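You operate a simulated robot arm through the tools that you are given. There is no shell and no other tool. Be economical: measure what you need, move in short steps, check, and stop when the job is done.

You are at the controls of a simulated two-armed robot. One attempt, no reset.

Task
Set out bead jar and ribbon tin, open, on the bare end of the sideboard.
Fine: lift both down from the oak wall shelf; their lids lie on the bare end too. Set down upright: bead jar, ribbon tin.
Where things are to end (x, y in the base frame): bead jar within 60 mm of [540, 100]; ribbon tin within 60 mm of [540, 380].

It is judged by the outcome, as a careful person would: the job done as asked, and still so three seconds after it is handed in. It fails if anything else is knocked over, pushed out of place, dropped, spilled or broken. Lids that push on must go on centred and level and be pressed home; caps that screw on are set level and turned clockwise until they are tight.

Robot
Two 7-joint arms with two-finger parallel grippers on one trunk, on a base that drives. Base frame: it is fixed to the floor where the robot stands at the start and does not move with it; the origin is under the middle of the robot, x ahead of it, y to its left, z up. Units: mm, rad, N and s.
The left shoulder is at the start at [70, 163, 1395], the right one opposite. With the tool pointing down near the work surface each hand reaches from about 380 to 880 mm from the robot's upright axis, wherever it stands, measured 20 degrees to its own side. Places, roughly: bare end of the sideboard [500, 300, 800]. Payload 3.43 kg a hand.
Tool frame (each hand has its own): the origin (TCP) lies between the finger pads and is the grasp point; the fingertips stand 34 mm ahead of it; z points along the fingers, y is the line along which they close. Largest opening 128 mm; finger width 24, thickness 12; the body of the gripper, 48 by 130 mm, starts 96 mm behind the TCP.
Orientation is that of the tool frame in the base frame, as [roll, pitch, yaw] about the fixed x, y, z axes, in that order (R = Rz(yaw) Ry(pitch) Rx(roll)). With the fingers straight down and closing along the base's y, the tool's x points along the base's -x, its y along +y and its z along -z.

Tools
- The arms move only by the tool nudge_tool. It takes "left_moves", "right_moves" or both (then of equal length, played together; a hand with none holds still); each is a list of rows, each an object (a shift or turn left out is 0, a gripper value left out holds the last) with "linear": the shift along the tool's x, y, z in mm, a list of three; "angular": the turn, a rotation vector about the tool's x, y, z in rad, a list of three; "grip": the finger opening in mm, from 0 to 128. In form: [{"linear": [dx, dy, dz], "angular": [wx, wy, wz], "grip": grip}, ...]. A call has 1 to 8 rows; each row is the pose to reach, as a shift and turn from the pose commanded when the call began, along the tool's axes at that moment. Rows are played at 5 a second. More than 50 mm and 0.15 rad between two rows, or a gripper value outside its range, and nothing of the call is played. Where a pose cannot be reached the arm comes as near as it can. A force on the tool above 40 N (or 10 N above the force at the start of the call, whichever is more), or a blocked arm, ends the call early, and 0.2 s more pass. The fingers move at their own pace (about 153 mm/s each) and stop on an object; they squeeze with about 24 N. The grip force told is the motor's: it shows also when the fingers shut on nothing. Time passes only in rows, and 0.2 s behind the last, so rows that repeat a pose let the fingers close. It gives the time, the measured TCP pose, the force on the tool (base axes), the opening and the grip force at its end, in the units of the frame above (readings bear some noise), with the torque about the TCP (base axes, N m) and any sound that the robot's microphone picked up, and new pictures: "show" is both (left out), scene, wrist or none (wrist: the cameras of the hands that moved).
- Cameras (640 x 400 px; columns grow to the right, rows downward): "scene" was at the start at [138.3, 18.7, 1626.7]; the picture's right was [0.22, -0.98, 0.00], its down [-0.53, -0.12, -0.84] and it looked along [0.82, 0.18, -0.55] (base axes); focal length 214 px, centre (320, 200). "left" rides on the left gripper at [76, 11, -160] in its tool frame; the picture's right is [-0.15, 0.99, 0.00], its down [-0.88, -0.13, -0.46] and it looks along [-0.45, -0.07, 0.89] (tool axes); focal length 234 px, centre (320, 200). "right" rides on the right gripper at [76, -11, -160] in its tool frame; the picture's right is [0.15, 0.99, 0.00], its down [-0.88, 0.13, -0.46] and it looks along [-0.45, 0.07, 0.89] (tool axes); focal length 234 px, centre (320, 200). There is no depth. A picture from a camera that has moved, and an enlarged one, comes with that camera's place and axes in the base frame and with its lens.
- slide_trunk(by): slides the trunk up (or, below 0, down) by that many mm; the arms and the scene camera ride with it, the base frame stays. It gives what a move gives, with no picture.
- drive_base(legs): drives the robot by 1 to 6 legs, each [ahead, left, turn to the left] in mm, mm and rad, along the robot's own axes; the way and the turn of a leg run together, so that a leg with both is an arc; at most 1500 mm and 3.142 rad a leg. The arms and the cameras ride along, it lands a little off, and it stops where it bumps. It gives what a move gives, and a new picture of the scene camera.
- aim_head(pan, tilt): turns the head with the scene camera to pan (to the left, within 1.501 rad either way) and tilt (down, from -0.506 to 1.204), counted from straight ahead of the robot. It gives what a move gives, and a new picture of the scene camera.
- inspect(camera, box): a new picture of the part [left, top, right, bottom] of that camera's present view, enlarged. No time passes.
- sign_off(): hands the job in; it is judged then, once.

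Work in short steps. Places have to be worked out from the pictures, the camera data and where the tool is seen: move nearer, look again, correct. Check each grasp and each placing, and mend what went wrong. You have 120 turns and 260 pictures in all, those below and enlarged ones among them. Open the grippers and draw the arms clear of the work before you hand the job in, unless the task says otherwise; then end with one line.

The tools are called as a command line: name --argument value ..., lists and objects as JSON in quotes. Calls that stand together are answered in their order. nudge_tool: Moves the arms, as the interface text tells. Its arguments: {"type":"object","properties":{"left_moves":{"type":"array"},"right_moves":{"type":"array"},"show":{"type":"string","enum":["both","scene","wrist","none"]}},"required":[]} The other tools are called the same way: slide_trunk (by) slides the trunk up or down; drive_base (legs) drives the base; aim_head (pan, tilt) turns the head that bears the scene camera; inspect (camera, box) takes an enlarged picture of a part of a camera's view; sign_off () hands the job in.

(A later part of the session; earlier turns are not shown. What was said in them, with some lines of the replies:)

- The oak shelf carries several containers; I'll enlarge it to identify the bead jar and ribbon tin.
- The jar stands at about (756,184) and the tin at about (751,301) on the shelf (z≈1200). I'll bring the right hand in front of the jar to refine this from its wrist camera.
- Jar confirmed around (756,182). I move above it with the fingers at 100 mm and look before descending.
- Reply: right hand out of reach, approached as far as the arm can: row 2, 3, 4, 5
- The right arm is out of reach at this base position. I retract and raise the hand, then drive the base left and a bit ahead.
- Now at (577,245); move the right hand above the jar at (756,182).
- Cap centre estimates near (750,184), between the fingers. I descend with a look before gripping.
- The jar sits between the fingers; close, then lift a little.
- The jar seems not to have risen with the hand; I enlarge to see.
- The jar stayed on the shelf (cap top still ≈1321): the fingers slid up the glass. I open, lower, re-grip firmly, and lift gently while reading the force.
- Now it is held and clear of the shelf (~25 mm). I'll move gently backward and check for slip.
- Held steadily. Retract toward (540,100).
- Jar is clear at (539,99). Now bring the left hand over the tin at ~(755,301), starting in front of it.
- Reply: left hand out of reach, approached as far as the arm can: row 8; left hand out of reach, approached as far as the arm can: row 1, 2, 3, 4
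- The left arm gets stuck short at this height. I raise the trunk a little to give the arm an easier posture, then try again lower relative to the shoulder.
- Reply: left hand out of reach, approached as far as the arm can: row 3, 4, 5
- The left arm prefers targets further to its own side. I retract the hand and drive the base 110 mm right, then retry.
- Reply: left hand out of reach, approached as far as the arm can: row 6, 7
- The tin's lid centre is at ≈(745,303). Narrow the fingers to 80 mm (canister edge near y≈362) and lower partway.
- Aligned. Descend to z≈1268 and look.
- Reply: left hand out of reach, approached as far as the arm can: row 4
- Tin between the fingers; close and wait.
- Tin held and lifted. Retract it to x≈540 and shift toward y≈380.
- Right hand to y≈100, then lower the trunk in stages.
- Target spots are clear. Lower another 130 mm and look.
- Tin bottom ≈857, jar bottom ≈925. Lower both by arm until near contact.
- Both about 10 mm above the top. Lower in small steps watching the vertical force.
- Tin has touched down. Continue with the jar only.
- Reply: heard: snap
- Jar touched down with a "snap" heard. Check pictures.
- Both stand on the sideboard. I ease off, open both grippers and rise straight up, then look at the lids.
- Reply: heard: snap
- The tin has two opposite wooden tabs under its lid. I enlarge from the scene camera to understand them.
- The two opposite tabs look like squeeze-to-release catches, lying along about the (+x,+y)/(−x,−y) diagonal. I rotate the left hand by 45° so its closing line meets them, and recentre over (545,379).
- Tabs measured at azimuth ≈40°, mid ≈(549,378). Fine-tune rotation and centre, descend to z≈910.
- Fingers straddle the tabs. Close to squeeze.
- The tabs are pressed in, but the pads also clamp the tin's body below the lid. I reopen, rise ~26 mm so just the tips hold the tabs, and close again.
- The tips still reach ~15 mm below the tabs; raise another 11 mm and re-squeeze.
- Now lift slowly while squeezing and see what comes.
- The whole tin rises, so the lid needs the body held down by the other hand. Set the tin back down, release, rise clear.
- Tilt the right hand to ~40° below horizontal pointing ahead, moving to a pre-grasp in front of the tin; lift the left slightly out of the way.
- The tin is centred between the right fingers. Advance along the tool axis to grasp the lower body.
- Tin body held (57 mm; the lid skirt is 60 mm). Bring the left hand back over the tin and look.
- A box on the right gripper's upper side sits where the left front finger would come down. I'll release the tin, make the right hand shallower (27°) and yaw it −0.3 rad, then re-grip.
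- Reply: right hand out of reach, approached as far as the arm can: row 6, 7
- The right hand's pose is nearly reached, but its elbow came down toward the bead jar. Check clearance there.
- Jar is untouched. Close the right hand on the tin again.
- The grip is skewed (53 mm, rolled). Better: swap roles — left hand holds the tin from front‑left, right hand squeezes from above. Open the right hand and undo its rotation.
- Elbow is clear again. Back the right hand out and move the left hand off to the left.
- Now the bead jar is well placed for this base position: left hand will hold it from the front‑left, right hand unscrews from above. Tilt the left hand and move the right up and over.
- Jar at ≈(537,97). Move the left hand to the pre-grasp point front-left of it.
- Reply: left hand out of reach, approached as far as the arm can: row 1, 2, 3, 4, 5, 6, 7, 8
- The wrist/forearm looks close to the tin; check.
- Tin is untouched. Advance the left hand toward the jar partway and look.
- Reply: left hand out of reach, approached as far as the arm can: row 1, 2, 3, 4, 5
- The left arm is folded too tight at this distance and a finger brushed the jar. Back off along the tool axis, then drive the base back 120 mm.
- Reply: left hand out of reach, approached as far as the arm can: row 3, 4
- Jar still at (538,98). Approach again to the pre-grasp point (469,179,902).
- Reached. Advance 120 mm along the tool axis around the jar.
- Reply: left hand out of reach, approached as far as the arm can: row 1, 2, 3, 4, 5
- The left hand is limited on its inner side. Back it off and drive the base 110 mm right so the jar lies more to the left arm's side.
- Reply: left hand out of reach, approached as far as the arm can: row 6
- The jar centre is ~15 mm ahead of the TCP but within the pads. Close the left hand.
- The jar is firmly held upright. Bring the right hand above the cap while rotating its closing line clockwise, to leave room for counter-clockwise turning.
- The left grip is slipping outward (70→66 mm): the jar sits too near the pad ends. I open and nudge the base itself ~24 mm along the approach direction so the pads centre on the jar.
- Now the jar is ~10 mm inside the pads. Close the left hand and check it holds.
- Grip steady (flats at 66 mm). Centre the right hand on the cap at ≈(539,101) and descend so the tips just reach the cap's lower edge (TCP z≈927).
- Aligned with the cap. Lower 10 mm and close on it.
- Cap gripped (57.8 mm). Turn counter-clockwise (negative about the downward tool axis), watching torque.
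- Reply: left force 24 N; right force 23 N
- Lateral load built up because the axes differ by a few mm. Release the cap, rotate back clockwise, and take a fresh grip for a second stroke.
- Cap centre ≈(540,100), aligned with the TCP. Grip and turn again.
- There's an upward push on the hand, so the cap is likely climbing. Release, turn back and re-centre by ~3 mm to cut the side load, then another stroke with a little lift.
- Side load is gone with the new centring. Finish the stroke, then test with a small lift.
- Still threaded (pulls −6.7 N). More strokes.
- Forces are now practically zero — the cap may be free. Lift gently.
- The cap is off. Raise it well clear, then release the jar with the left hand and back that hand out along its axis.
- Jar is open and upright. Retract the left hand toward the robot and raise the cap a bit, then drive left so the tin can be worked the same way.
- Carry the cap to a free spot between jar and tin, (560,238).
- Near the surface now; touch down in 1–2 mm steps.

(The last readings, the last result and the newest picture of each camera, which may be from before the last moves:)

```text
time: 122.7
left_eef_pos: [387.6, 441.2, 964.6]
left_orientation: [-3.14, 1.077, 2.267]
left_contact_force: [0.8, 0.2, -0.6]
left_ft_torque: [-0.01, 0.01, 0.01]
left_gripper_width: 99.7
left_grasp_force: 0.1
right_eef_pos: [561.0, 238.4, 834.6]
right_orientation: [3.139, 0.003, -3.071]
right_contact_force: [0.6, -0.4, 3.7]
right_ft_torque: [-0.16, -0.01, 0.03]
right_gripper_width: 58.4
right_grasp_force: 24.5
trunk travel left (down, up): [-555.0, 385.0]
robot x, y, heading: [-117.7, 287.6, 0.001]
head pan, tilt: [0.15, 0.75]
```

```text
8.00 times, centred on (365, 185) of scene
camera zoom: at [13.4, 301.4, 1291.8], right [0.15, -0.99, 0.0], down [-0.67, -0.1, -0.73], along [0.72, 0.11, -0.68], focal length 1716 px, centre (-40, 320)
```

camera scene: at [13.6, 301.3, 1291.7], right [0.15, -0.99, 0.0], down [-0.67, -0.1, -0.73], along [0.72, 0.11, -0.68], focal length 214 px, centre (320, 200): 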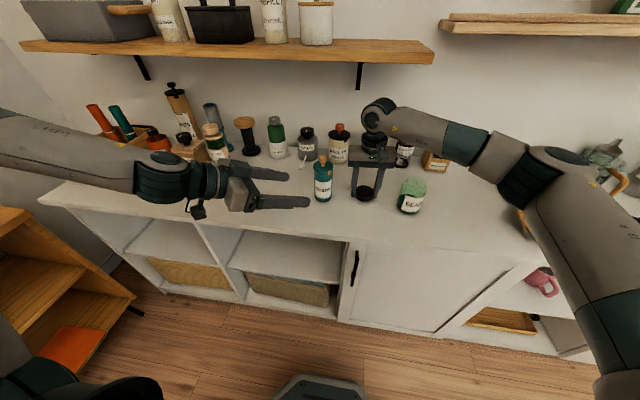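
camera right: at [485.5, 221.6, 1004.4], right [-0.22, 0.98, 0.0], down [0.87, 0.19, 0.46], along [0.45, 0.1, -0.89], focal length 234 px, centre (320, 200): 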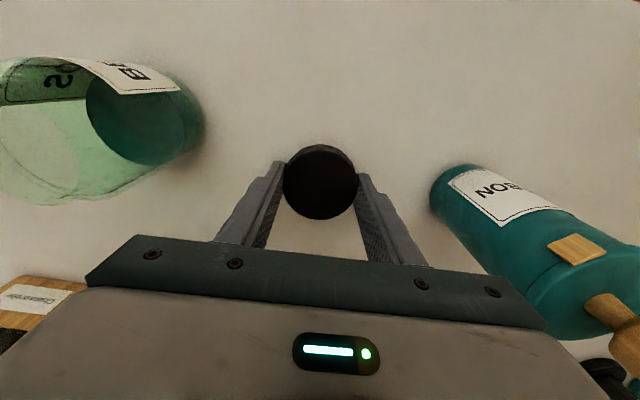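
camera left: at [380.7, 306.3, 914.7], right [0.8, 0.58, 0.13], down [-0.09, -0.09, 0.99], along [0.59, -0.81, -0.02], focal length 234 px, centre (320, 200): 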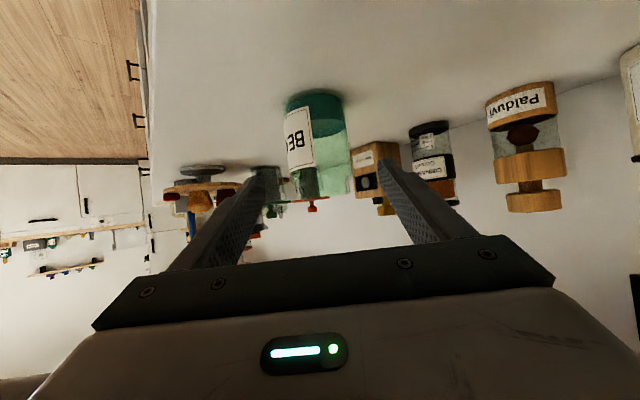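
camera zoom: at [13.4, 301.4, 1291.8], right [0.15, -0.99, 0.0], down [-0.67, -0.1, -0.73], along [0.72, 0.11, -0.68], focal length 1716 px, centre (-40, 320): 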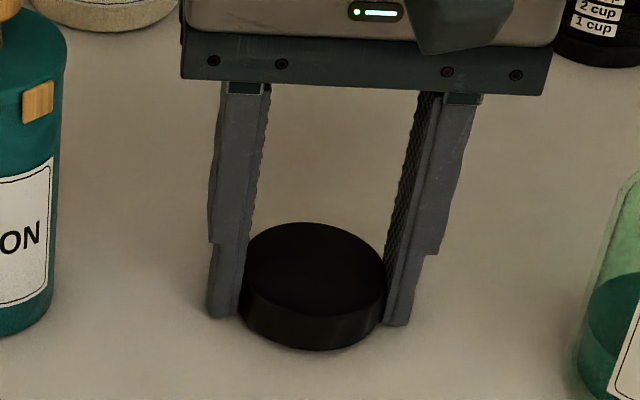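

Contact made. Release the cap and rise.

nudge_tool --right_moves '[{"linear": [0, 0, -0.5], "grip": 80}, {"linear": [0, 0, -0.5], "grip": 84}, {"linear": [0, 0, -0.5], "grip": 84}, {"linear": [0, 0, -40]}, {"linear": [0, 0, -85]}, {"linear": [0, 0, -130]}, {"linear": [0, 0, -170]}, {"linear": [0, 0, -205]}]' --show "wrist"

```text
time: 124.5
left_eef_pos: [387.3, 440.9, 965.1]
left_orientation: [-3.14, 1.079, 2.271]
left_contact_force: [0.2, 0.3, 0.3]
left_ft_torque: [0.01, 0.03, -0.02]
left_gripper_width: 100.2
left_grasp_force: 0.0
right_eef_pos: [558.7, 238.5, 1041.0]
right_orientation: [3.14, 0.001, -3.07]
right_contact_force: [-0.4, 0.4, -0.1]
right_ft_torque: [-0.02, 0.01, 0.01]
right_gripper_width: 83.8
right_grasp_force: 0.1
trunk travel left (down, up): [-555.0, 385.0]
robot x, y, heading: [-119.7, 287.4, -0.001]
head pan, tilt: [0.15, 0.75]
camera right: at [484.8, 222.1, 1198.6], right [-0.22, 0.98, 0.0], down [0.87, 0.19, 0.46], along [0.45, 0.1, -0.89], focal length 234 px, centre (320, 200)
```

right: 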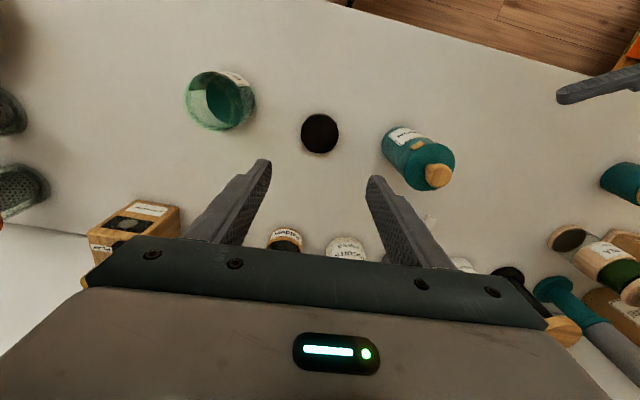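

Cap lies flat on the bare top. Tin at ≈(547,370). Shift the base slightly for reach, then bring the left hand in from front‑left.

drive_base --legs '[[12, -14, 0]]'

```text
time: 125.3
left_eef_pos: [399.0, 427.7, 964.0]
left_orientation: [-3.139, 1.08, 2.271]
left_contact_force: [-0.8, 0.4, -0.2]
left_ft_torque: [-0.05, -0.02, 0.0]
left_gripper_width: 99.7
left_grasp_force: 0.1
right_eef_pos: [571.6, 226.2, 1040.4]
right_orientation: [3.139, 0.003, -3.069]
right_contact_force: [-0.2, -0.5, 0.7]
right_ft_torque: [0.0, -0.02, 0.01]
right_gripper_width: 84.2
right_grasp_force: 0.1
trunk travel left (down, up): [-555.0, 385.0]
robot x, y, heading: [-106.4, 277.7, 0.0]
head pan, tilt: [0.15, 0.75]
camera scene: at [24.5, 288.8, 1291.9], right [0.15, -0.99, 0.0], down [-0.67, -0.1, -0.73], along [0.72, 0.11, -0.68], focal length 214 px, centre (320, 200)
```

scene: 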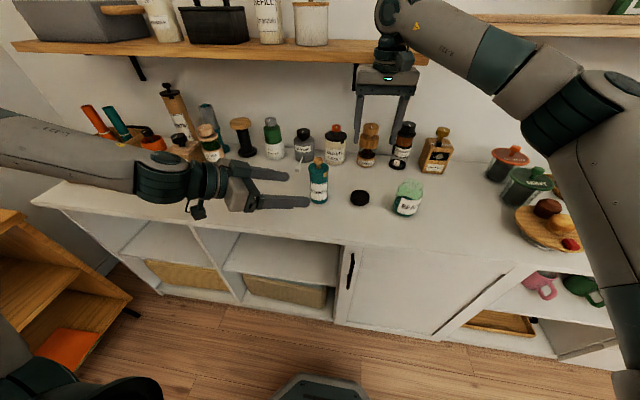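

nudge_tool --left_moves '[{"linear": [11, 26, 21]}, {"linear": [22, 52, 43]}, {"linear": [33, 77, 64]}, {"linear": [33, 77, 94]}, {"linear": [33, 77, 124]}, {"linear": [33, 77, 144]}]' --show "both"

inspect --camera "right" --box '[360, 40, 600, 220]'

```text
time: 126.7
left_eef_pos: [531.4, 391.0, 865.1]
left_orientation: [-3.138, 1.08, 2.27]
left_contact_force: [-0.5, 0.3, -0.7]
left_ft_torque: [0.01, 0.02, 0.02]
left_gripper_width: 100.2
left_grasp_force: 0.1
right_eef_pos: [571.8, 224.9, 1038.5]
right_orientation: [3.137, 0.0, -3.069]
right_contact_force: [0.5, -0.9, -0.4]
right_ft_torque: [0.01, -0.01, 0.02]
right_gripper_width: 84.3
right_grasp_force: 0.1
trunk travel left (down, up): [-555.0, 385.0]
robot x, y, heading: [-104.4, 276.5, 0.001]
head pan, tilt: [0.15, 0.75]
camera scene: at [25.9, 287.3, 1291.7], right [0.15, -0.99, 0.0], down [-0.67, -0.1, -0.73], along [0.72, 0.11, -0.68], focal length 214 px, centre (320, 200)
camera left: at [427.0, 532.6, 874.9], right [0.8, 0.58, 0.13], down [-0.09, -0.09, 0.99], along [0.59, -0.81, -0.02], focal length 234 px, centre (320, 200)
```

scene: 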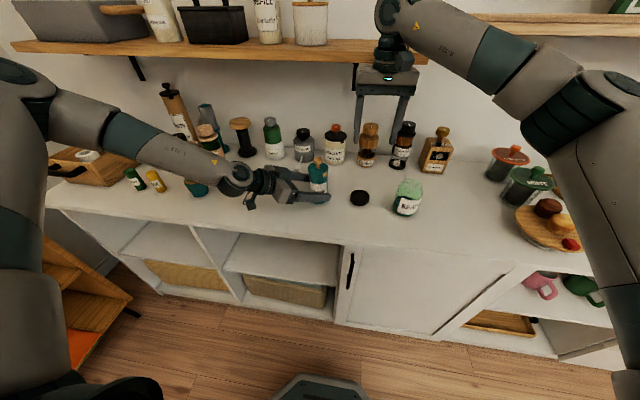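
left: 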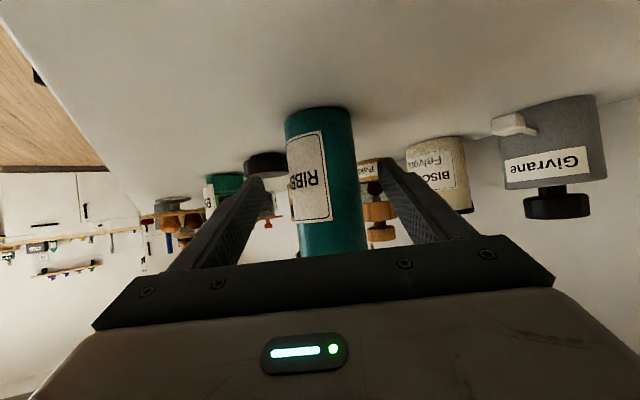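

```text
2.22 times, centred on (480, 130) of right
camera zoom: at [497.7, 208.2, 1197.9], right [-0.22, 0.98, 0.0], down [0.87, 0.19, 0.46], along [0.45, 0.1, -0.89], focal length 520 px, centre (-36, 356)
```

zoom: 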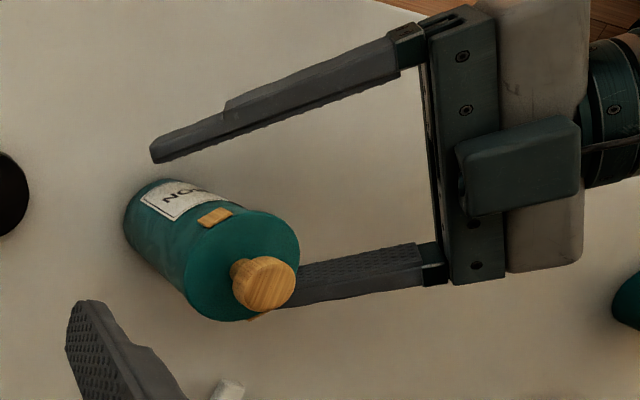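

Advance the last ~34 mm and close.

nudge_tool --left_moves '[{"linear": [0, 0, 17]}, {"linear": [0, 0, 34]}, {"linear": [0, 0, 34], "grip": 70}, {"linear": [0, 0, 34], "grip": 40}, {"linear": [0, 0, 34], "grip": 40}, {"linear": [0, 0, 34], "grip": 40}]' --show "none"

inspect --camera "right" --box '[360, 40, 600, 220]'

```text
time: 128.1
left_eef_pos: [548.9, 368.0, 852.4]
left_orientation: [-3.139, 1.079, 2.271]
left_contact_force: [1.1, 0.0, 1.5]
left_ft_torque: [0.0, -0.11, -0.04]
left_gripper_width: 56.3
left_grasp_force: 23.6
right_eef_pos: [571.3, 226.4, 1039.0]
right_orientation: [3.139, 0.001, -3.069]
right_contact_force: [0.3, -0.9, -0.5]
right_ft_torque: [0.01, 0.02, -0.02]
right_gripper_width: 84.2
right_grasp_force: 0.0
trunk travel left (down, up): [-555.0, 385.0]
robot x, y, heading: [-110.4, 276.8, 0.002]
head pan, tilt: [0.15, 0.75]
```

```text
2.22 times, centred on (480, 130) of right
camera zoom: at [497.2, 208.4, 1198.2], right [-0.22, 0.98, 0.0], down [0.87, 0.19, 0.46], along [0.45, 0.1, -0.89], focal length 520 px, centre (-36, 356)
```

zoom: 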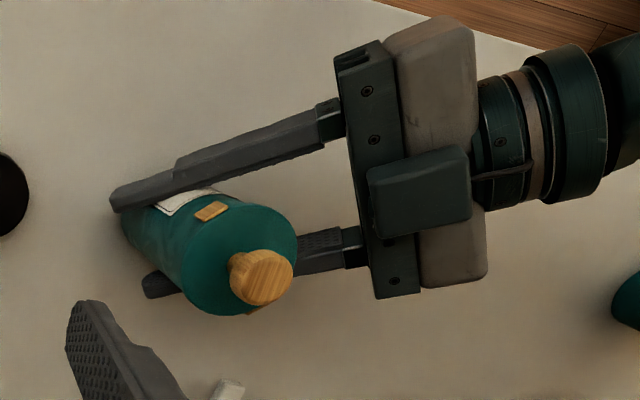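

Held. Move the right hand over the tin, rotating its closing line to the tab axis (~40°).

nudge_tool --right_moves '[{"linear": [2, 18, 0], "angular": [0, 0, 0.118], "grip": 90}, {"linear": [3.5, 36, 0], "angular": [0, 0, 0.236]}, {"linear": [5, 54, 0], "angular": [0, 0, 0.354]}, {"linear": [7, 72, 0], "angular": [0, 0, 0.472]}, {"linear": [9, 90, 0], "angular": [0, 0, 0.59]}, {"linear": [10.5, 109, 0], "angular": [0, 0, 0.708]}, {"linear": [12, 127, 0], "angular": [0, 0, 0.826]}, {"linear": [14, 145, 0], "angular": [0, 0, 0.944]}]' --show "none"

inspect --camera "right" --box '[220, 60, 420, 240]'

```text
time: 129.9
left_eef_pos: [549.3, 367.3, 851.0]
left_orientation: [-3.138, 1.08, 2.271]
left_contact_force: [-0.5, -0.2, 0.7]
left_ft_torque: [0.04, 0.0, -0.03]
left_gripper_width: 56.1
left_grasp_force: 24.7
right_eef_pos: [547.1, 369.7, 1039.2]
right_orientation: [3.139, 0.0, 2.266]
right_contact_force: [0.1, 0.1, -0.3]
right_ft_torque: [0.0, 0.02, 0.01]
right_gripper_width: 89.8
right_grasp_force: 0.1
trunk travel left (down, up): [-555.0, 385.0]
robot x, y, heading: [-104.8, 277.0, 0.003]
head pan, tilt: [0.15, 0.75]
```

```text
2.22 times, centred on (320, 150) of right
camera zoom: at [490.3, 420.3, 1198.5], right [0.66, 0.75, 0.0], down [0.66, -0.59, 0.46], along [0.34, -0.3, -0.89], focal length 520 px, centre (320, 311)
```

zoom: 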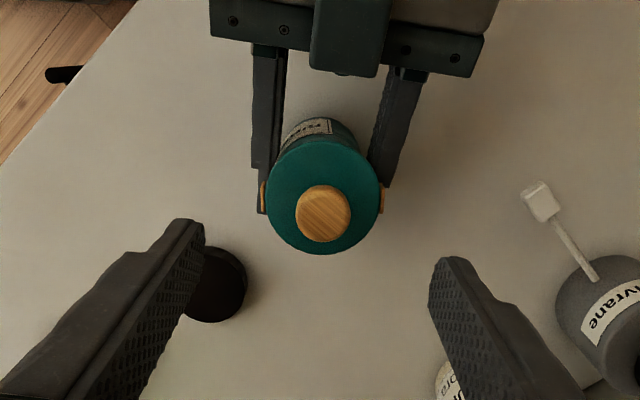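

Tabs measured at azimuth ≈47°, mid (548,372). Fine-adjust and descend to z≈940.

nudge_tool --right_moves '[{"linear": [1, 2, 20], "angular": [0, 0, -0.12]}, {"linear": [1, 2, 45], "angular": [0, 0, -0.12]}, {"linear": [1, 2, 70], "angular": [0, 0, -0.12]}, {"linear": [1, 2, 90], "angular": [0, 0, -0.12]}, {"linear": [1, 2, 99], "angular": [0, 0, -0.12]}, {"linear": [1, 2, 99], "angular": [0, 0, -0.12]}]' --show "none"

inspect --camera "right" --box '[220, 80, 420, 250]'

inspect --camera "scene" --box '[260, 100, 380, 220]'

```text
time: 131.3
left_eef_pos: [550.3, 367.2, 849.6]
left_orientation: [-3.137, 1.079, 2.272]
left_contact_force: [0.2, -1.0, 0.0]
left_ft_torque: [-0.06, -0.03, -0.01]
left_gripper_width: 55.3
left_grasp_force: 24.0
right_eef_pos: [547.7, 371.4, 940.9]
right_orientation: [3.139, 0.0, 2.389]
right_contact_force: [-0.8, -0.4, 0.1]
right_ft_torque: [-0.01, 0.01, -0.04]
right_gripper_width: 90.0
right_grasp_force: 0.1
trunk travel left (down, up): [-555.0, 385.0]
robot x, y, heading: [-105.1, 275.7, 0.003]
head pan, tilt: [0.15, 0.75]
```

```text
2.35 times, centred on (320, 165) of right
camera zoom: at [485.3, 414.8, 1099.3], right [0.57, 0.82, 0.0], down [0.73, -0.51, 0.46], along [0.38, -0.26, -0.89], focal length 551 px, centre (320, 282)
```

zoom: 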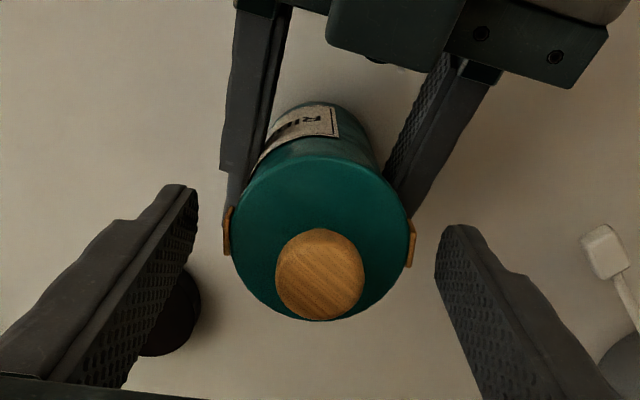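

```text
3.33 times, centred on (320, 160) of scene
camera zoom: at [25.5, 287.7, 1291.7], right [0.15, -0.99, 0.0], down [-0.67, -0.1, -0.73], along [0.72, 0.11, -0.68], focal length 715 px, centre (320, 333)
```

zoom: 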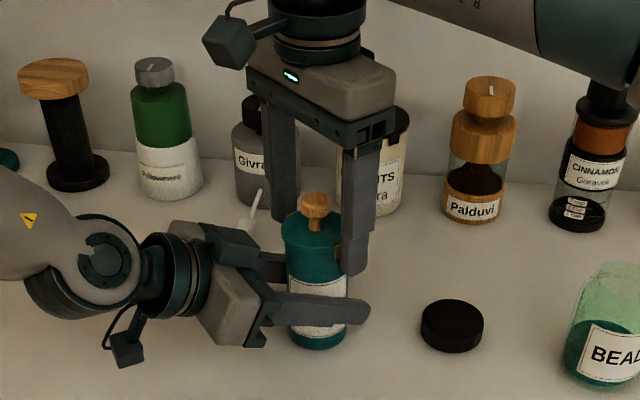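

Tabs are lined up between the fingers. Squeeze, then lift slowly.

nudge_tool --right_moves '[{"grip": 66}, {"grip": 50}, {"grip": 40}, {"grip": 40}, {"linear": [0, 0, -1.5]}, {"linear": [0, 0, -3]}]' --show "none"

inspect --camera "right" --box '[220, 80, 420, 250]'

```text
time: 132.7
left_eef_pos: [549.3, 368.4, 851.2]
left_orientation: [-3.139, 1.078, 2.27]
left_contact_force: [1.2, 1.6, -0.1]
left_ft_torque: [-0.05, -0.01, -0.03]
left_gripper_width: 54.3
left_grasp_force: 23.8
right_eef_pos: [547.9, 372.2, 944.7]
right_orientation: [3.139, -0.002, 2.389]
right_contact_force: [0.1, -1.0, 0.2]
right_ft_torque: [-0.04, 0.02, 0.01]
right_gripper_width: 60.4
right_grasp_force: 24.4
trunk travel left (down, up): [-555.0, 385.0]
robot x, y, heading: [-108.1, 274.6, 0.001]
head pan, tilt: [0.15, 0.75]
heard: snap
```

```text
2.35 times, centred on (320, 165) of right
camera zoom: at [485.6, 414.7, 1103.0], right [0.57, 0.82, 0.0], down [0.73, -0.51, 0.45], along [0.38, -0.26, -0.89], focal length 551 px, centre (320, 282)
```

zoom: 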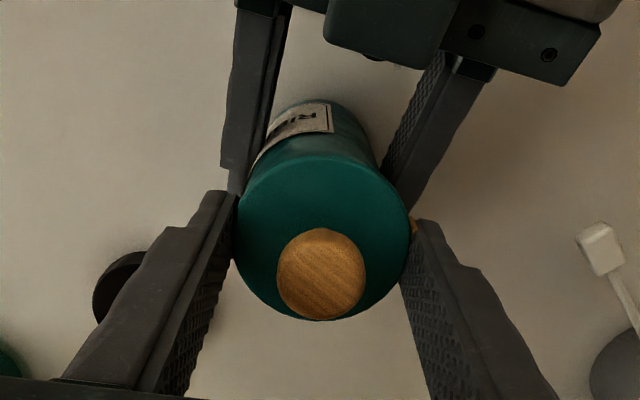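

A "snap" — the catch let go — and no pulling force. Continue lifting.

nudge_tool --right_moves '[{"linear": [0, 0, -3]}, {"linear": [0, 0, -7]}, {"linear": [0, 0, -12]}, {"linear": [0, 0, -18]}]' --show "none"

inspect --camera "scene" --box '[260, 100, 380, 220]'

```text
time: 133.7
left_eef_pos: [548.7, 367.2, 851.5]
left_orientation: [-3.139, 1.079, 2.272]
left_contact_force: [0.1, -0.4, 0.7]
left_ft_torque: [-0.02, 0.01, -0.03]
left_gripper_width: 54.4
left_grasp_force: 24.3
right_eef_pos: [548.9, 371.3, 961.1]
right_orientation: [3.138, -0.002, 2.392]
right_contact_force: [-0.2, -0.6, -0.1]
right_ft_torque: [0.05, -0.02, 0.03]
right_gripper_width: 60.5
right_grasp_force: 24.5
trunk travel left (down, up): [-555.0, 385.0]
robot x, y, heading: [-107.7, 279.1, 0.001]
head pan, tilt: [0.15, 0.75]
```

```text
3.33 times, centred on (320, 160) of scene
camera zoom: at [25.4, 287.7, 1291.7], right [0.15, -0.99, 0.0], down [-0.67, -0.1, -0.73], along [0.72, 0.11, -0.68], focal length 715 px, centre (320, 333)
```

zoom: 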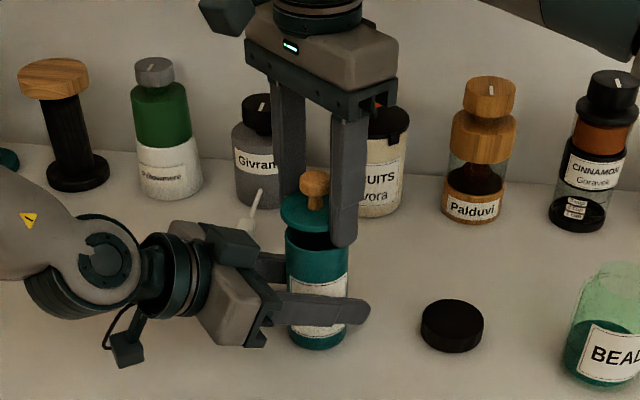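

The lid is off. Raise it and carry it to a free spot at about (470,270).

nudge_tool --right_moves '[{"linear": [0, 0, -25]}, {"linear": [0, 0, -50]}, {"linear": [-2, -25, -55]}, {"linear": [-5, -55, -55]}, {"linear": [-7, -85, -55]}, {"linear": [-9, -110, -55]}, {"linear": [-11, -127, -55]}, {"linear": [-11, -127, -30]}]' --show "none"

nudge_tool --right_moves '[{"linear": [0, 0, 35]}, {"linear": [0, 0, 70]}, {"linear": [0, 0, 95]}, {"linear": [0, 0, 115]}, {"linear": [0, 0, 128]}, {"linear": [0, 0, 138]}]' --show "both"

inspect --camera "scene" --box '[280, 150, 430, 250]'

```text
time: 135.5
left_eef_pos: [549.9, 367.0, 851.3]
left_orientation: [-3.138, 1.079, 2.27]
left_contact_force: [0.9, -0.5, -0.7]
left_ft_torque: [0.01, -0.02, -0.05]
left_gripper_width: 53.6
left_grasp_force: 24.2
right_eef_pos: [467.7, 270.1, 990.7]
right_orientation: [3.141, -0.001, 2.389]
right_contact_force: [-0.3, 0.0, -0.1]
right_ft_torque: [0.04, -0.02, 0.02]
right_gripper_width: 60.4
right_grasp_force: 24.0
trunk travel left (down, up): [-555.0, 385.0]
robot x, y, heading: [-107.2, 275.8, 0.001]
head pan, tilt: [0.15, 0.75]
```

```text
time: 136.9
left_eef_pos: [550.1, 368.1, 851.0]
left_orientation: [-3.138, 1.079, 2.27]
left_contact_force: [0.9, 0.6, 0.2]
left_ft_torque: [0.05, -0.04, -0.04]
left_gripper_width: 53.4
left_grasp_force: 24.4
right_eef_pos: [468.5, 272.3, 852.6]
right_orientation: [3.139, -0.002, 2.389]
right_contact_force: [-0.2, -0.2, -0.1]
right_ft_torque: [-0.03, -0.02, 0.02]
right_gripper_width: 60.7
right_grasp_force: 24.6
trunk travel left (down, up): [-555.0, 385.0]
robot x, y, heading: [-106.6, 278.2, 0.003]
head pan, tilt: [0.15, 0.75]
camera scene: at [25.6, 287.7, 1291.7], right [0.15, -0.99, 0.0], down [-0.67, -0.1, -0.73], along [0.72, 0.11, -0.68], focal length 214 px, centre (320, 200)
camera right: at [406.7, 314.5, 1012.7], right [0.57, 0.82, 0.0], down [0.73, -0.51, 0.45], along [0.38, -0.26, -0.89], focal length 234 px, centre (320, 200)
```

scene: 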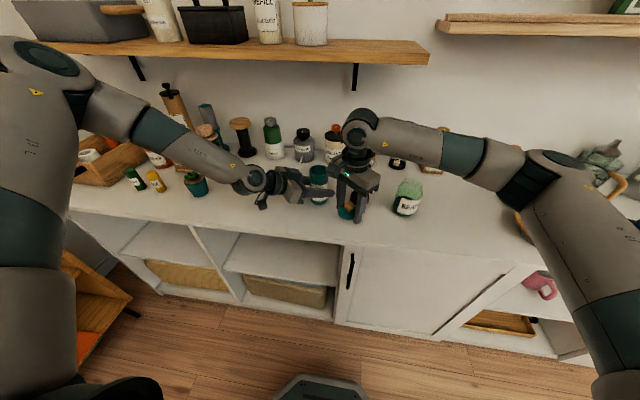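
right: 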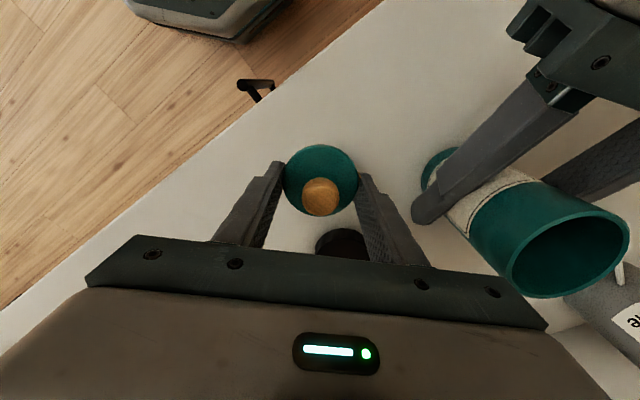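

```text
4.00 times, centred on (355, 200) of scene
camera zoom: at [25.6, 287.7, 1291.7], right [0.15, -0.99, 0.0], down [-0.67, -0.1, -0.73], along [0.72, 0.11, -0.68], focal length 858 px, centre (180, 200)
```

zoom: 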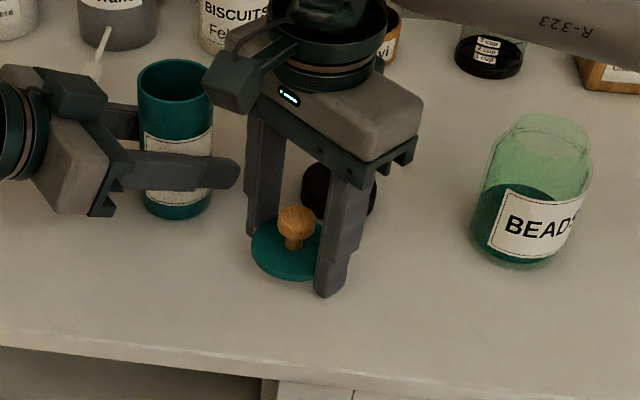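

Lower the lid in small steps to touch.

nudge_tool --right_moves '[{"linear": [0, 0, 5]}, {"linear": [0, 0, 10]}, {"linear": [0, 0, 14]}, {"linear": [0, 0, 16]}]' --show "none"

nudge_tool --right_moves '[{"linear": [0, 0, 1]}, {"linear": [0, 0, 2]}]' --show "none"

inspect --camera "scene" --box '[320, 175, 380, 235]'

```text
time: 137.9
left_eef_pos: [548.3, 366.6, 850.8]
left_orientation: [-3.138, 1.078, 2.271]
left_contact_force: [1.2, -0.4, 0.0]
left_ft_torque: [0.05, -0.02, -0.02]
left_gripper_width: 53.3
left_grasp_force: 24.3
right_eef_pos: [468.1, 272.0, 838.3]
right_orientation: [3.138, -0.002, 2.389]
right_contact_force: [0.1, -0.3, 0.3]
right_ft_torque: [-0.01, -0.02, -0.04]
right_gripper_width: 60.4
right_grasp_force: 24.2
trunk travel left (down, up): [-555.0, 385.0]
robot x, y, heading: [-108.7, 273.3, 0.002]
head pan, tilt: [0.15, 0.75]
```

```text
time: 138.5
left_eef_pos: [550.3, 367.9, 850.3]
left_orientation: [-3.138, 1.079, 2.27]
left_contact_force: [-0.1, 0.1, -0.3]
left_ft_torque: [0.07, -0.01, -0.02]
left_gripper_width: 53.3
left_grasp_force: 23.7
right_eef_pos: [469.3, 271.7, 835.5]
right_orientation: [3.14, -0.002, 2.387]
right_contact_force: [-0.1, 0.7, -0.5]
right_ft_torque: [-0.01, 0.01, 0.02]
right_gripper_width: 60.6
right_grasp_force: 23.6
trunk travel left (down, up): [-555.0, 385.0]
robot x, y, heading: [-107.8, 278.7, 0.002]
head pan, tilt: [0.15, 0.75]
```

```text
6.67 times, centred on (350, 205) of scene
camera zoom: at [25.5, 287.7, 1291.7], right [0.15, -0.99, 0.0], down [-0.67, -0.1, -0.73], along [0.72, 0.11, -0.68], focal length 1430 px, centre (120, 167)
```

zoom: 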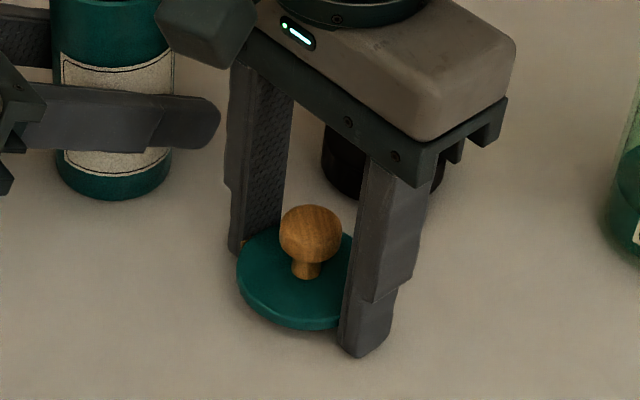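

nudge_tool --right_moves '[{"linear": [0, 0, 1]}, {"linear": [0, 0, 2]}]' --show "none"

nudge_tool --right_moves '[{"grip": 61}, {"grip": 62}, {"grip": 63}, {"grip": 65}, {"grip": 68}, {"grip": 74}, {"grip": 84}, {"grip": 84}]' --show "none"

inspect --camera "scene" --box '[320, 175, 380, 235]'

```text
time: 139.1
left_eef_pos: [548.3, 367.8, 851.6]
left_orientation: [-3.138, 1.079, 2.269]
left_contact_force: [0.0, 0.7, 0.9]
left_ft_torque: [-0.04, -0.04, 0.01]
left_gripper_width: 53.6
left_grasp_force: 23.8
right_eef_pos: [469.6, 270.6, 834.9]
right_orientation: [3.136, -0.001, 2.389]
right_contact_force: [0.3, -0.5, 7.6]
right_ft_torque: [-0.31, 0.17, 0.01]
right_gripper_width: 60.3
right_grasp_force: 23.8
trunk travel left (down, up): [-555.0, 385.0]
robot x, y, heading: [-107.6, 278.6, -0.0]
head pan, tilt: [0.15, 0.75]
```

```text
time: 140.9
left_eef_pos: [550.1, 369.0, 851.8]
left_orientation: [-3.136, 1.082, 2.273]
left_contact_force: [-0.3, -0.5, 0.2]
left_ft_torque: [-0.06, 0.0, 0.0]
left_gripper_width: 53.4
left_grasp_force: 23.7
right_eef_pos: [469.9, 272.4, 833.4]
right_orientation: [3.138, 0.001, 2.393]
right_contact_force: [16.6, 11.0, 24.4]
right_ft_torque: [-0.39, 0.1, 0.25]
right_gripper_width: 72.9
right_grasp_force: 0.0
trunk travel left (down, up): [-555.0, 385.0]
robot x, y, heading: [-108.9, 279.0, 0.003]
head pan, tilt: [0.15, 0.75]
```

```text
6.67 times, centred on (350, 205) of scene
camera zoom: at [25.4, 289.3, 1291.9], right [0.15, -0.99, 0.0], down [-0.67, -0.1, -0.73], along [0.72, 0.11, -0.68], focal length 1430 px, centre (120, 167)
```

zoom: 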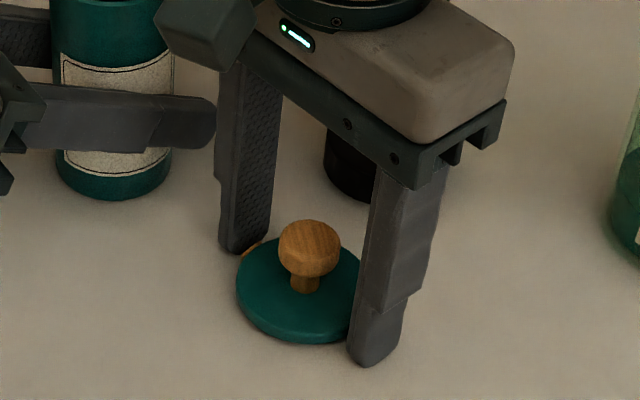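

The tips press on the table and drag; raise 2 mm, open fully, then rise.

nudge_tool --right_moves '[{"linear": [0, 0, -2.5], "grip": 88}, {"linear": [0, 0, -3], "grip": 88}, {"linear": [0, 0, -3], "grip": 88}, {"linear": [0, 0, -20]}, {"linear": [0, 0, -60]}, {"linear": [0, 0, -105]}, {"linear": [0, 0, -150]}, {"linear": [0, 0, -195]}]' --show "both"

inspect --camera "scene" --box '[280, 150, 430, 250]'

```text
time: 142.7
left_eef_pos: [549.7, 368.9, 849.9]
left_orientation: [-3.139, 1.08, 2.27]
left_contact_force: [0.3, -0.9, 0.8]
left_ft_torque: [0.04, 0.01, 0.02]
left_gripper_width: 53.3
left_grasp_force: 23.9
right_eef_pos: [468.1, 271.6, 1030.6]
right_orientation: [3.14, 0.0, 2.389]
right_contact_force: [0.7, 0.0, -0.4]
right_ft_torque: [-0.02, -0.02, 0.0]
right_gripper_width: 88.2
right_grasp_force: 0.1
trunk travel left (down, up): [-555.0, 385.0]
robot x, y, heading: [-111.7, 275.6, 0.008]
head pan, tilt: [0.15, 0.75]
camera scene: at [24.8, 288.2, 1291.7], right [0.15, -0.99, 0.0], down [-0.67, -0.1, -0.73], along [0.72, 0.11, -0.68], focal length 214 px, centre (320, 200)
camera right: at [406.0, 314.8, 1188.8], right [0.57, 0.82, 0.0], down [0.73, -0.51, 0.46], along [0.38, -0.26, -0.89], focal length 234 px, centre (320, 200)
```

scene: 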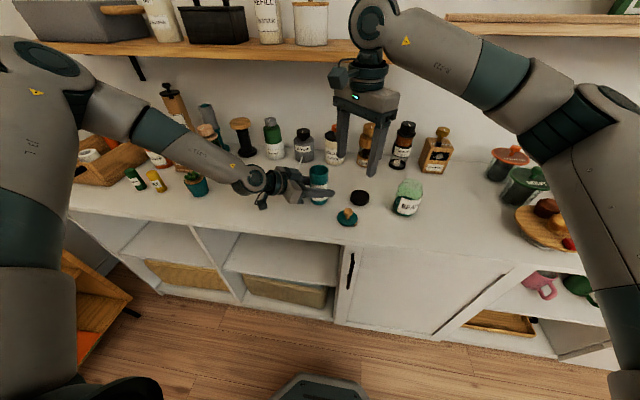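
right: 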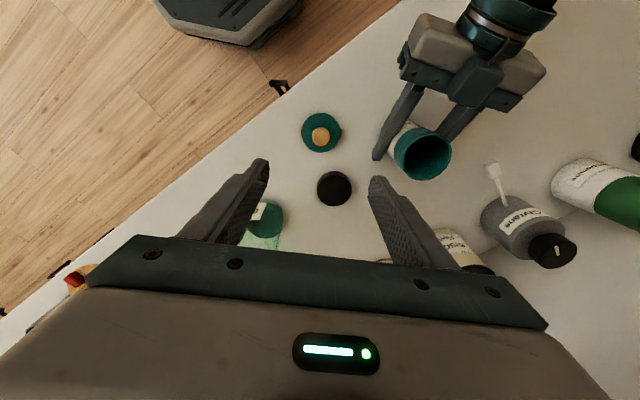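

```text
4.00 times, centred on (355, 200) of scene
camera zoom: at [24.8, 288.2, 1291.7], right [0.15, -0.99, 0.0], down [-0.67, -0.1, -0.73], along [0.72, 0.11, -0.68], focal length 858 px, centre (180, 200)
```

zoom: 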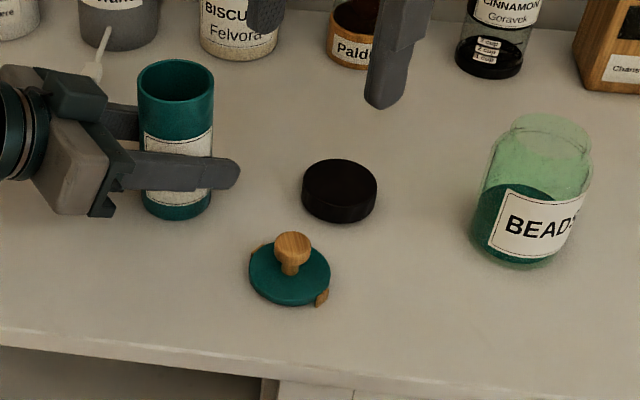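

Lid and cap rest on the bare end. Now release the tin with the left hand and back straight out.

nudge_tool --left_moves '[{"grip": 58}, {"grip": 70}, {"grip": 100}, {"grip": 100}, {"linear": [0, 0, -25]}, {"linear": [0, 0, -60]}, {"linear": [0, 0, -100]}, {"linear": [-20, 0, -130]}]' --show "scene"

inspect --camera "scene" --box '[270, 130, 450, 250]'

```text
time: 144.5
left_eef_pos: [480.0, 448.1, 932.1]
left_orientation: [3.141, 1.079, 2.266]
left_contact_force: [0.2, -0.9, 0.9]
left_ft_torque: [0.03, -0.02, 0.03]
left_gripper_width: 100.0
left_grasp_force: 0.0
right_eef_pos: [467.1, 271.3, 1030.5]
right_orientation: [3.139, 0.0, 2.389]
right_contact_force: [-0.2, -0.6, 0.1]
right_ft_torque: [0.07, -0.03, -0.01]
right_gripper_width: 88.4
right_grasp_force: 0.1
trunk travel left (down, up): [-555.0, 385.0]
robot x, y, heading: [-109.8, 278.1, -0.002]
head pan, tilt: [0.15, 0.75]
camera scene: at [24.3, 287.0, 1291.8], right [0.15, -0.99, 0.0], down [-0.67, -0.1, -0.73], along [0.72, 0.11, -0.68], focal length 214 px, centre (320, 200)
```

scene: 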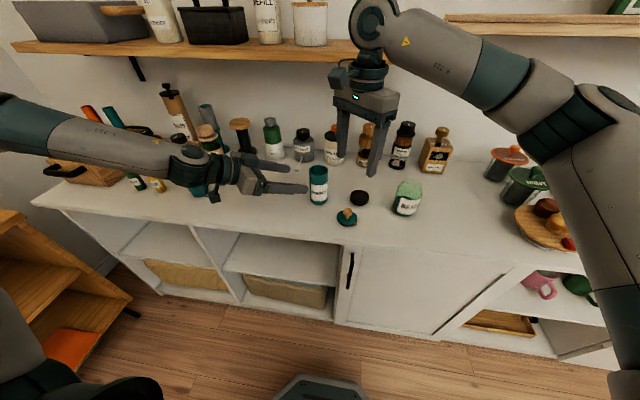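

```text
3.33 times, centred on (360, 190) of scene
camera zoom: at [24.3, 287.0, 1291.8], right [0.15, -0.99, 0.0], down [-0.67, -0.1, -0.73], along [0.72, 0.11, -0.68], focal length 715 px, centre (187, 233)
```

zoom: 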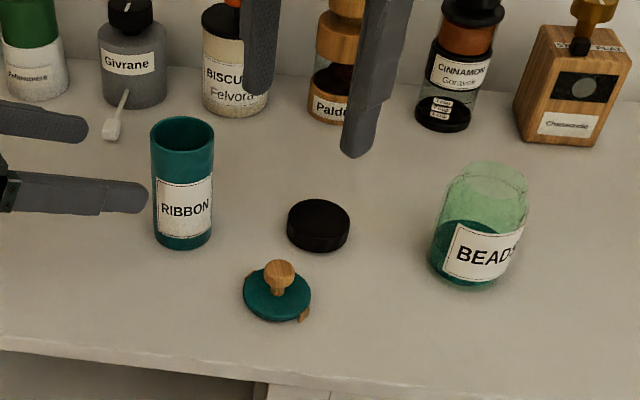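

Both containers stand open and upright within tolerance. Draw both arms clear.

nudge_tool --left_moves '[{"linear": [-6, -17, -20]}, {"linear": [-13, -35, -40]}, {"linear": [-20, -52, -60]}, {"linear": [-26, -69, -79]}]' --right_moves '[{"linear": [0, 0, -20]}, {"linear": [0, 0, -40]}, {"linear": [0, 0, -60]}, {"linear": [0, 0, -80]}]' --show "none"

drive_base --legs '[[-150, 0, 0]]'

inspect --camera "scene" --box '[40, 60, 600, 300]'

```text
time: 145.5
left_eef_pos: [390.1, 448.4, 991.2]
left_orientation: [-3.14, 1.081, 2.269]
left_contact_force: [-0.8, 0.1, 0.2]
left_ft_torque: [-0.03, 0.0, -0.03]
left_gripper_width: 99.8
left_grasp_force: 0.0
right_eef_pos: [468.0, 270.2, 1109.5]
right_orientation: [3.14, -0.002, 2.392]
right_contact_force: [-1.1, 0.6, -0.4]
right_ft_torque: [0.01, 0.01, 0.0]
right_gripper_width: 88.2
right_grasp_force: 0.0
trunk travel left (down, up): [-555.0, 385.0]
robot x, y, heading: [-109.6, 274.9, 0.003]
head pan, tilt: [0.15, 0.75]
```

```text
time: 146.9
left_eef_pos: [240.2, 448.3, 991.1]
left_orientation: [-3.141, 1.078, 2.27]
left_contact_force: [1.2, -0.1, 0.2]
left_ft_torque: [0.01, -0.03, 0.02]
left_gripper_width: 99.7
left_grasp_force: 0.0
right_eef_pos: [316.4, 270.6, 1109.7]
right_orientation: [3.138, -0.002, 2.392]
right_contact_force: [0.7, 0.6, -0.1]
right_ft_torque: [0.01, -0.02, 0.01]
right_gripper_width: 88.1
right_grasp_force: 0.1
trunk travel left (down, up): [-555.0, 385.0]
robot x, y, heading: [-261.3, 274.0, 0.001]
head pan, tilt: [0.15, 0.75]
camera scene: at [-125.9, 287.6, 1291.7], right [0.15, -0.99, 0.0], down [-0.67, -0.1, -0.73], along [0.72, 0.11, -0.68], focal length 214 px, centre (320, 200)
```

scene: 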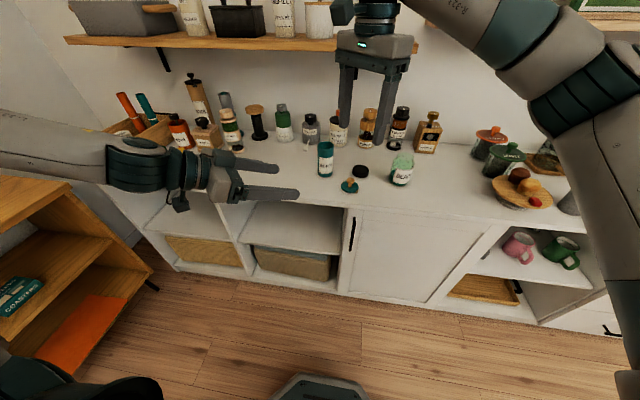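

```text
1.14 times, centred on (320, 180) of scene
camera zoom: at [-125.9, 287.6, 1291.7], right [0.15, -0.99, 0.0], down [-0.67, -0.1, -0.73], along [0.72, 0.11, -0.68], focal length 245 px, centre (320, 223)
```

zoom: 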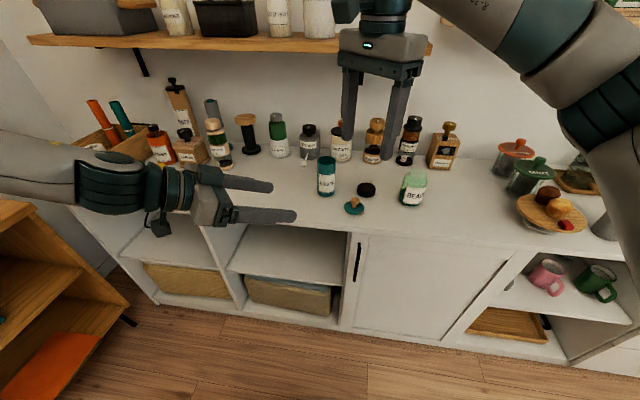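

Everything is in place, nothing else has been disturbed, the grippers are open and the arms are clear. I'm handing in now.

sign_off

```text
The job is handed in.
```

The bead jar and the ribbon tin both stand open and upright on the bare end of the sideboard, at about (540, 100) and (550, 371), with their lids lying beside them.
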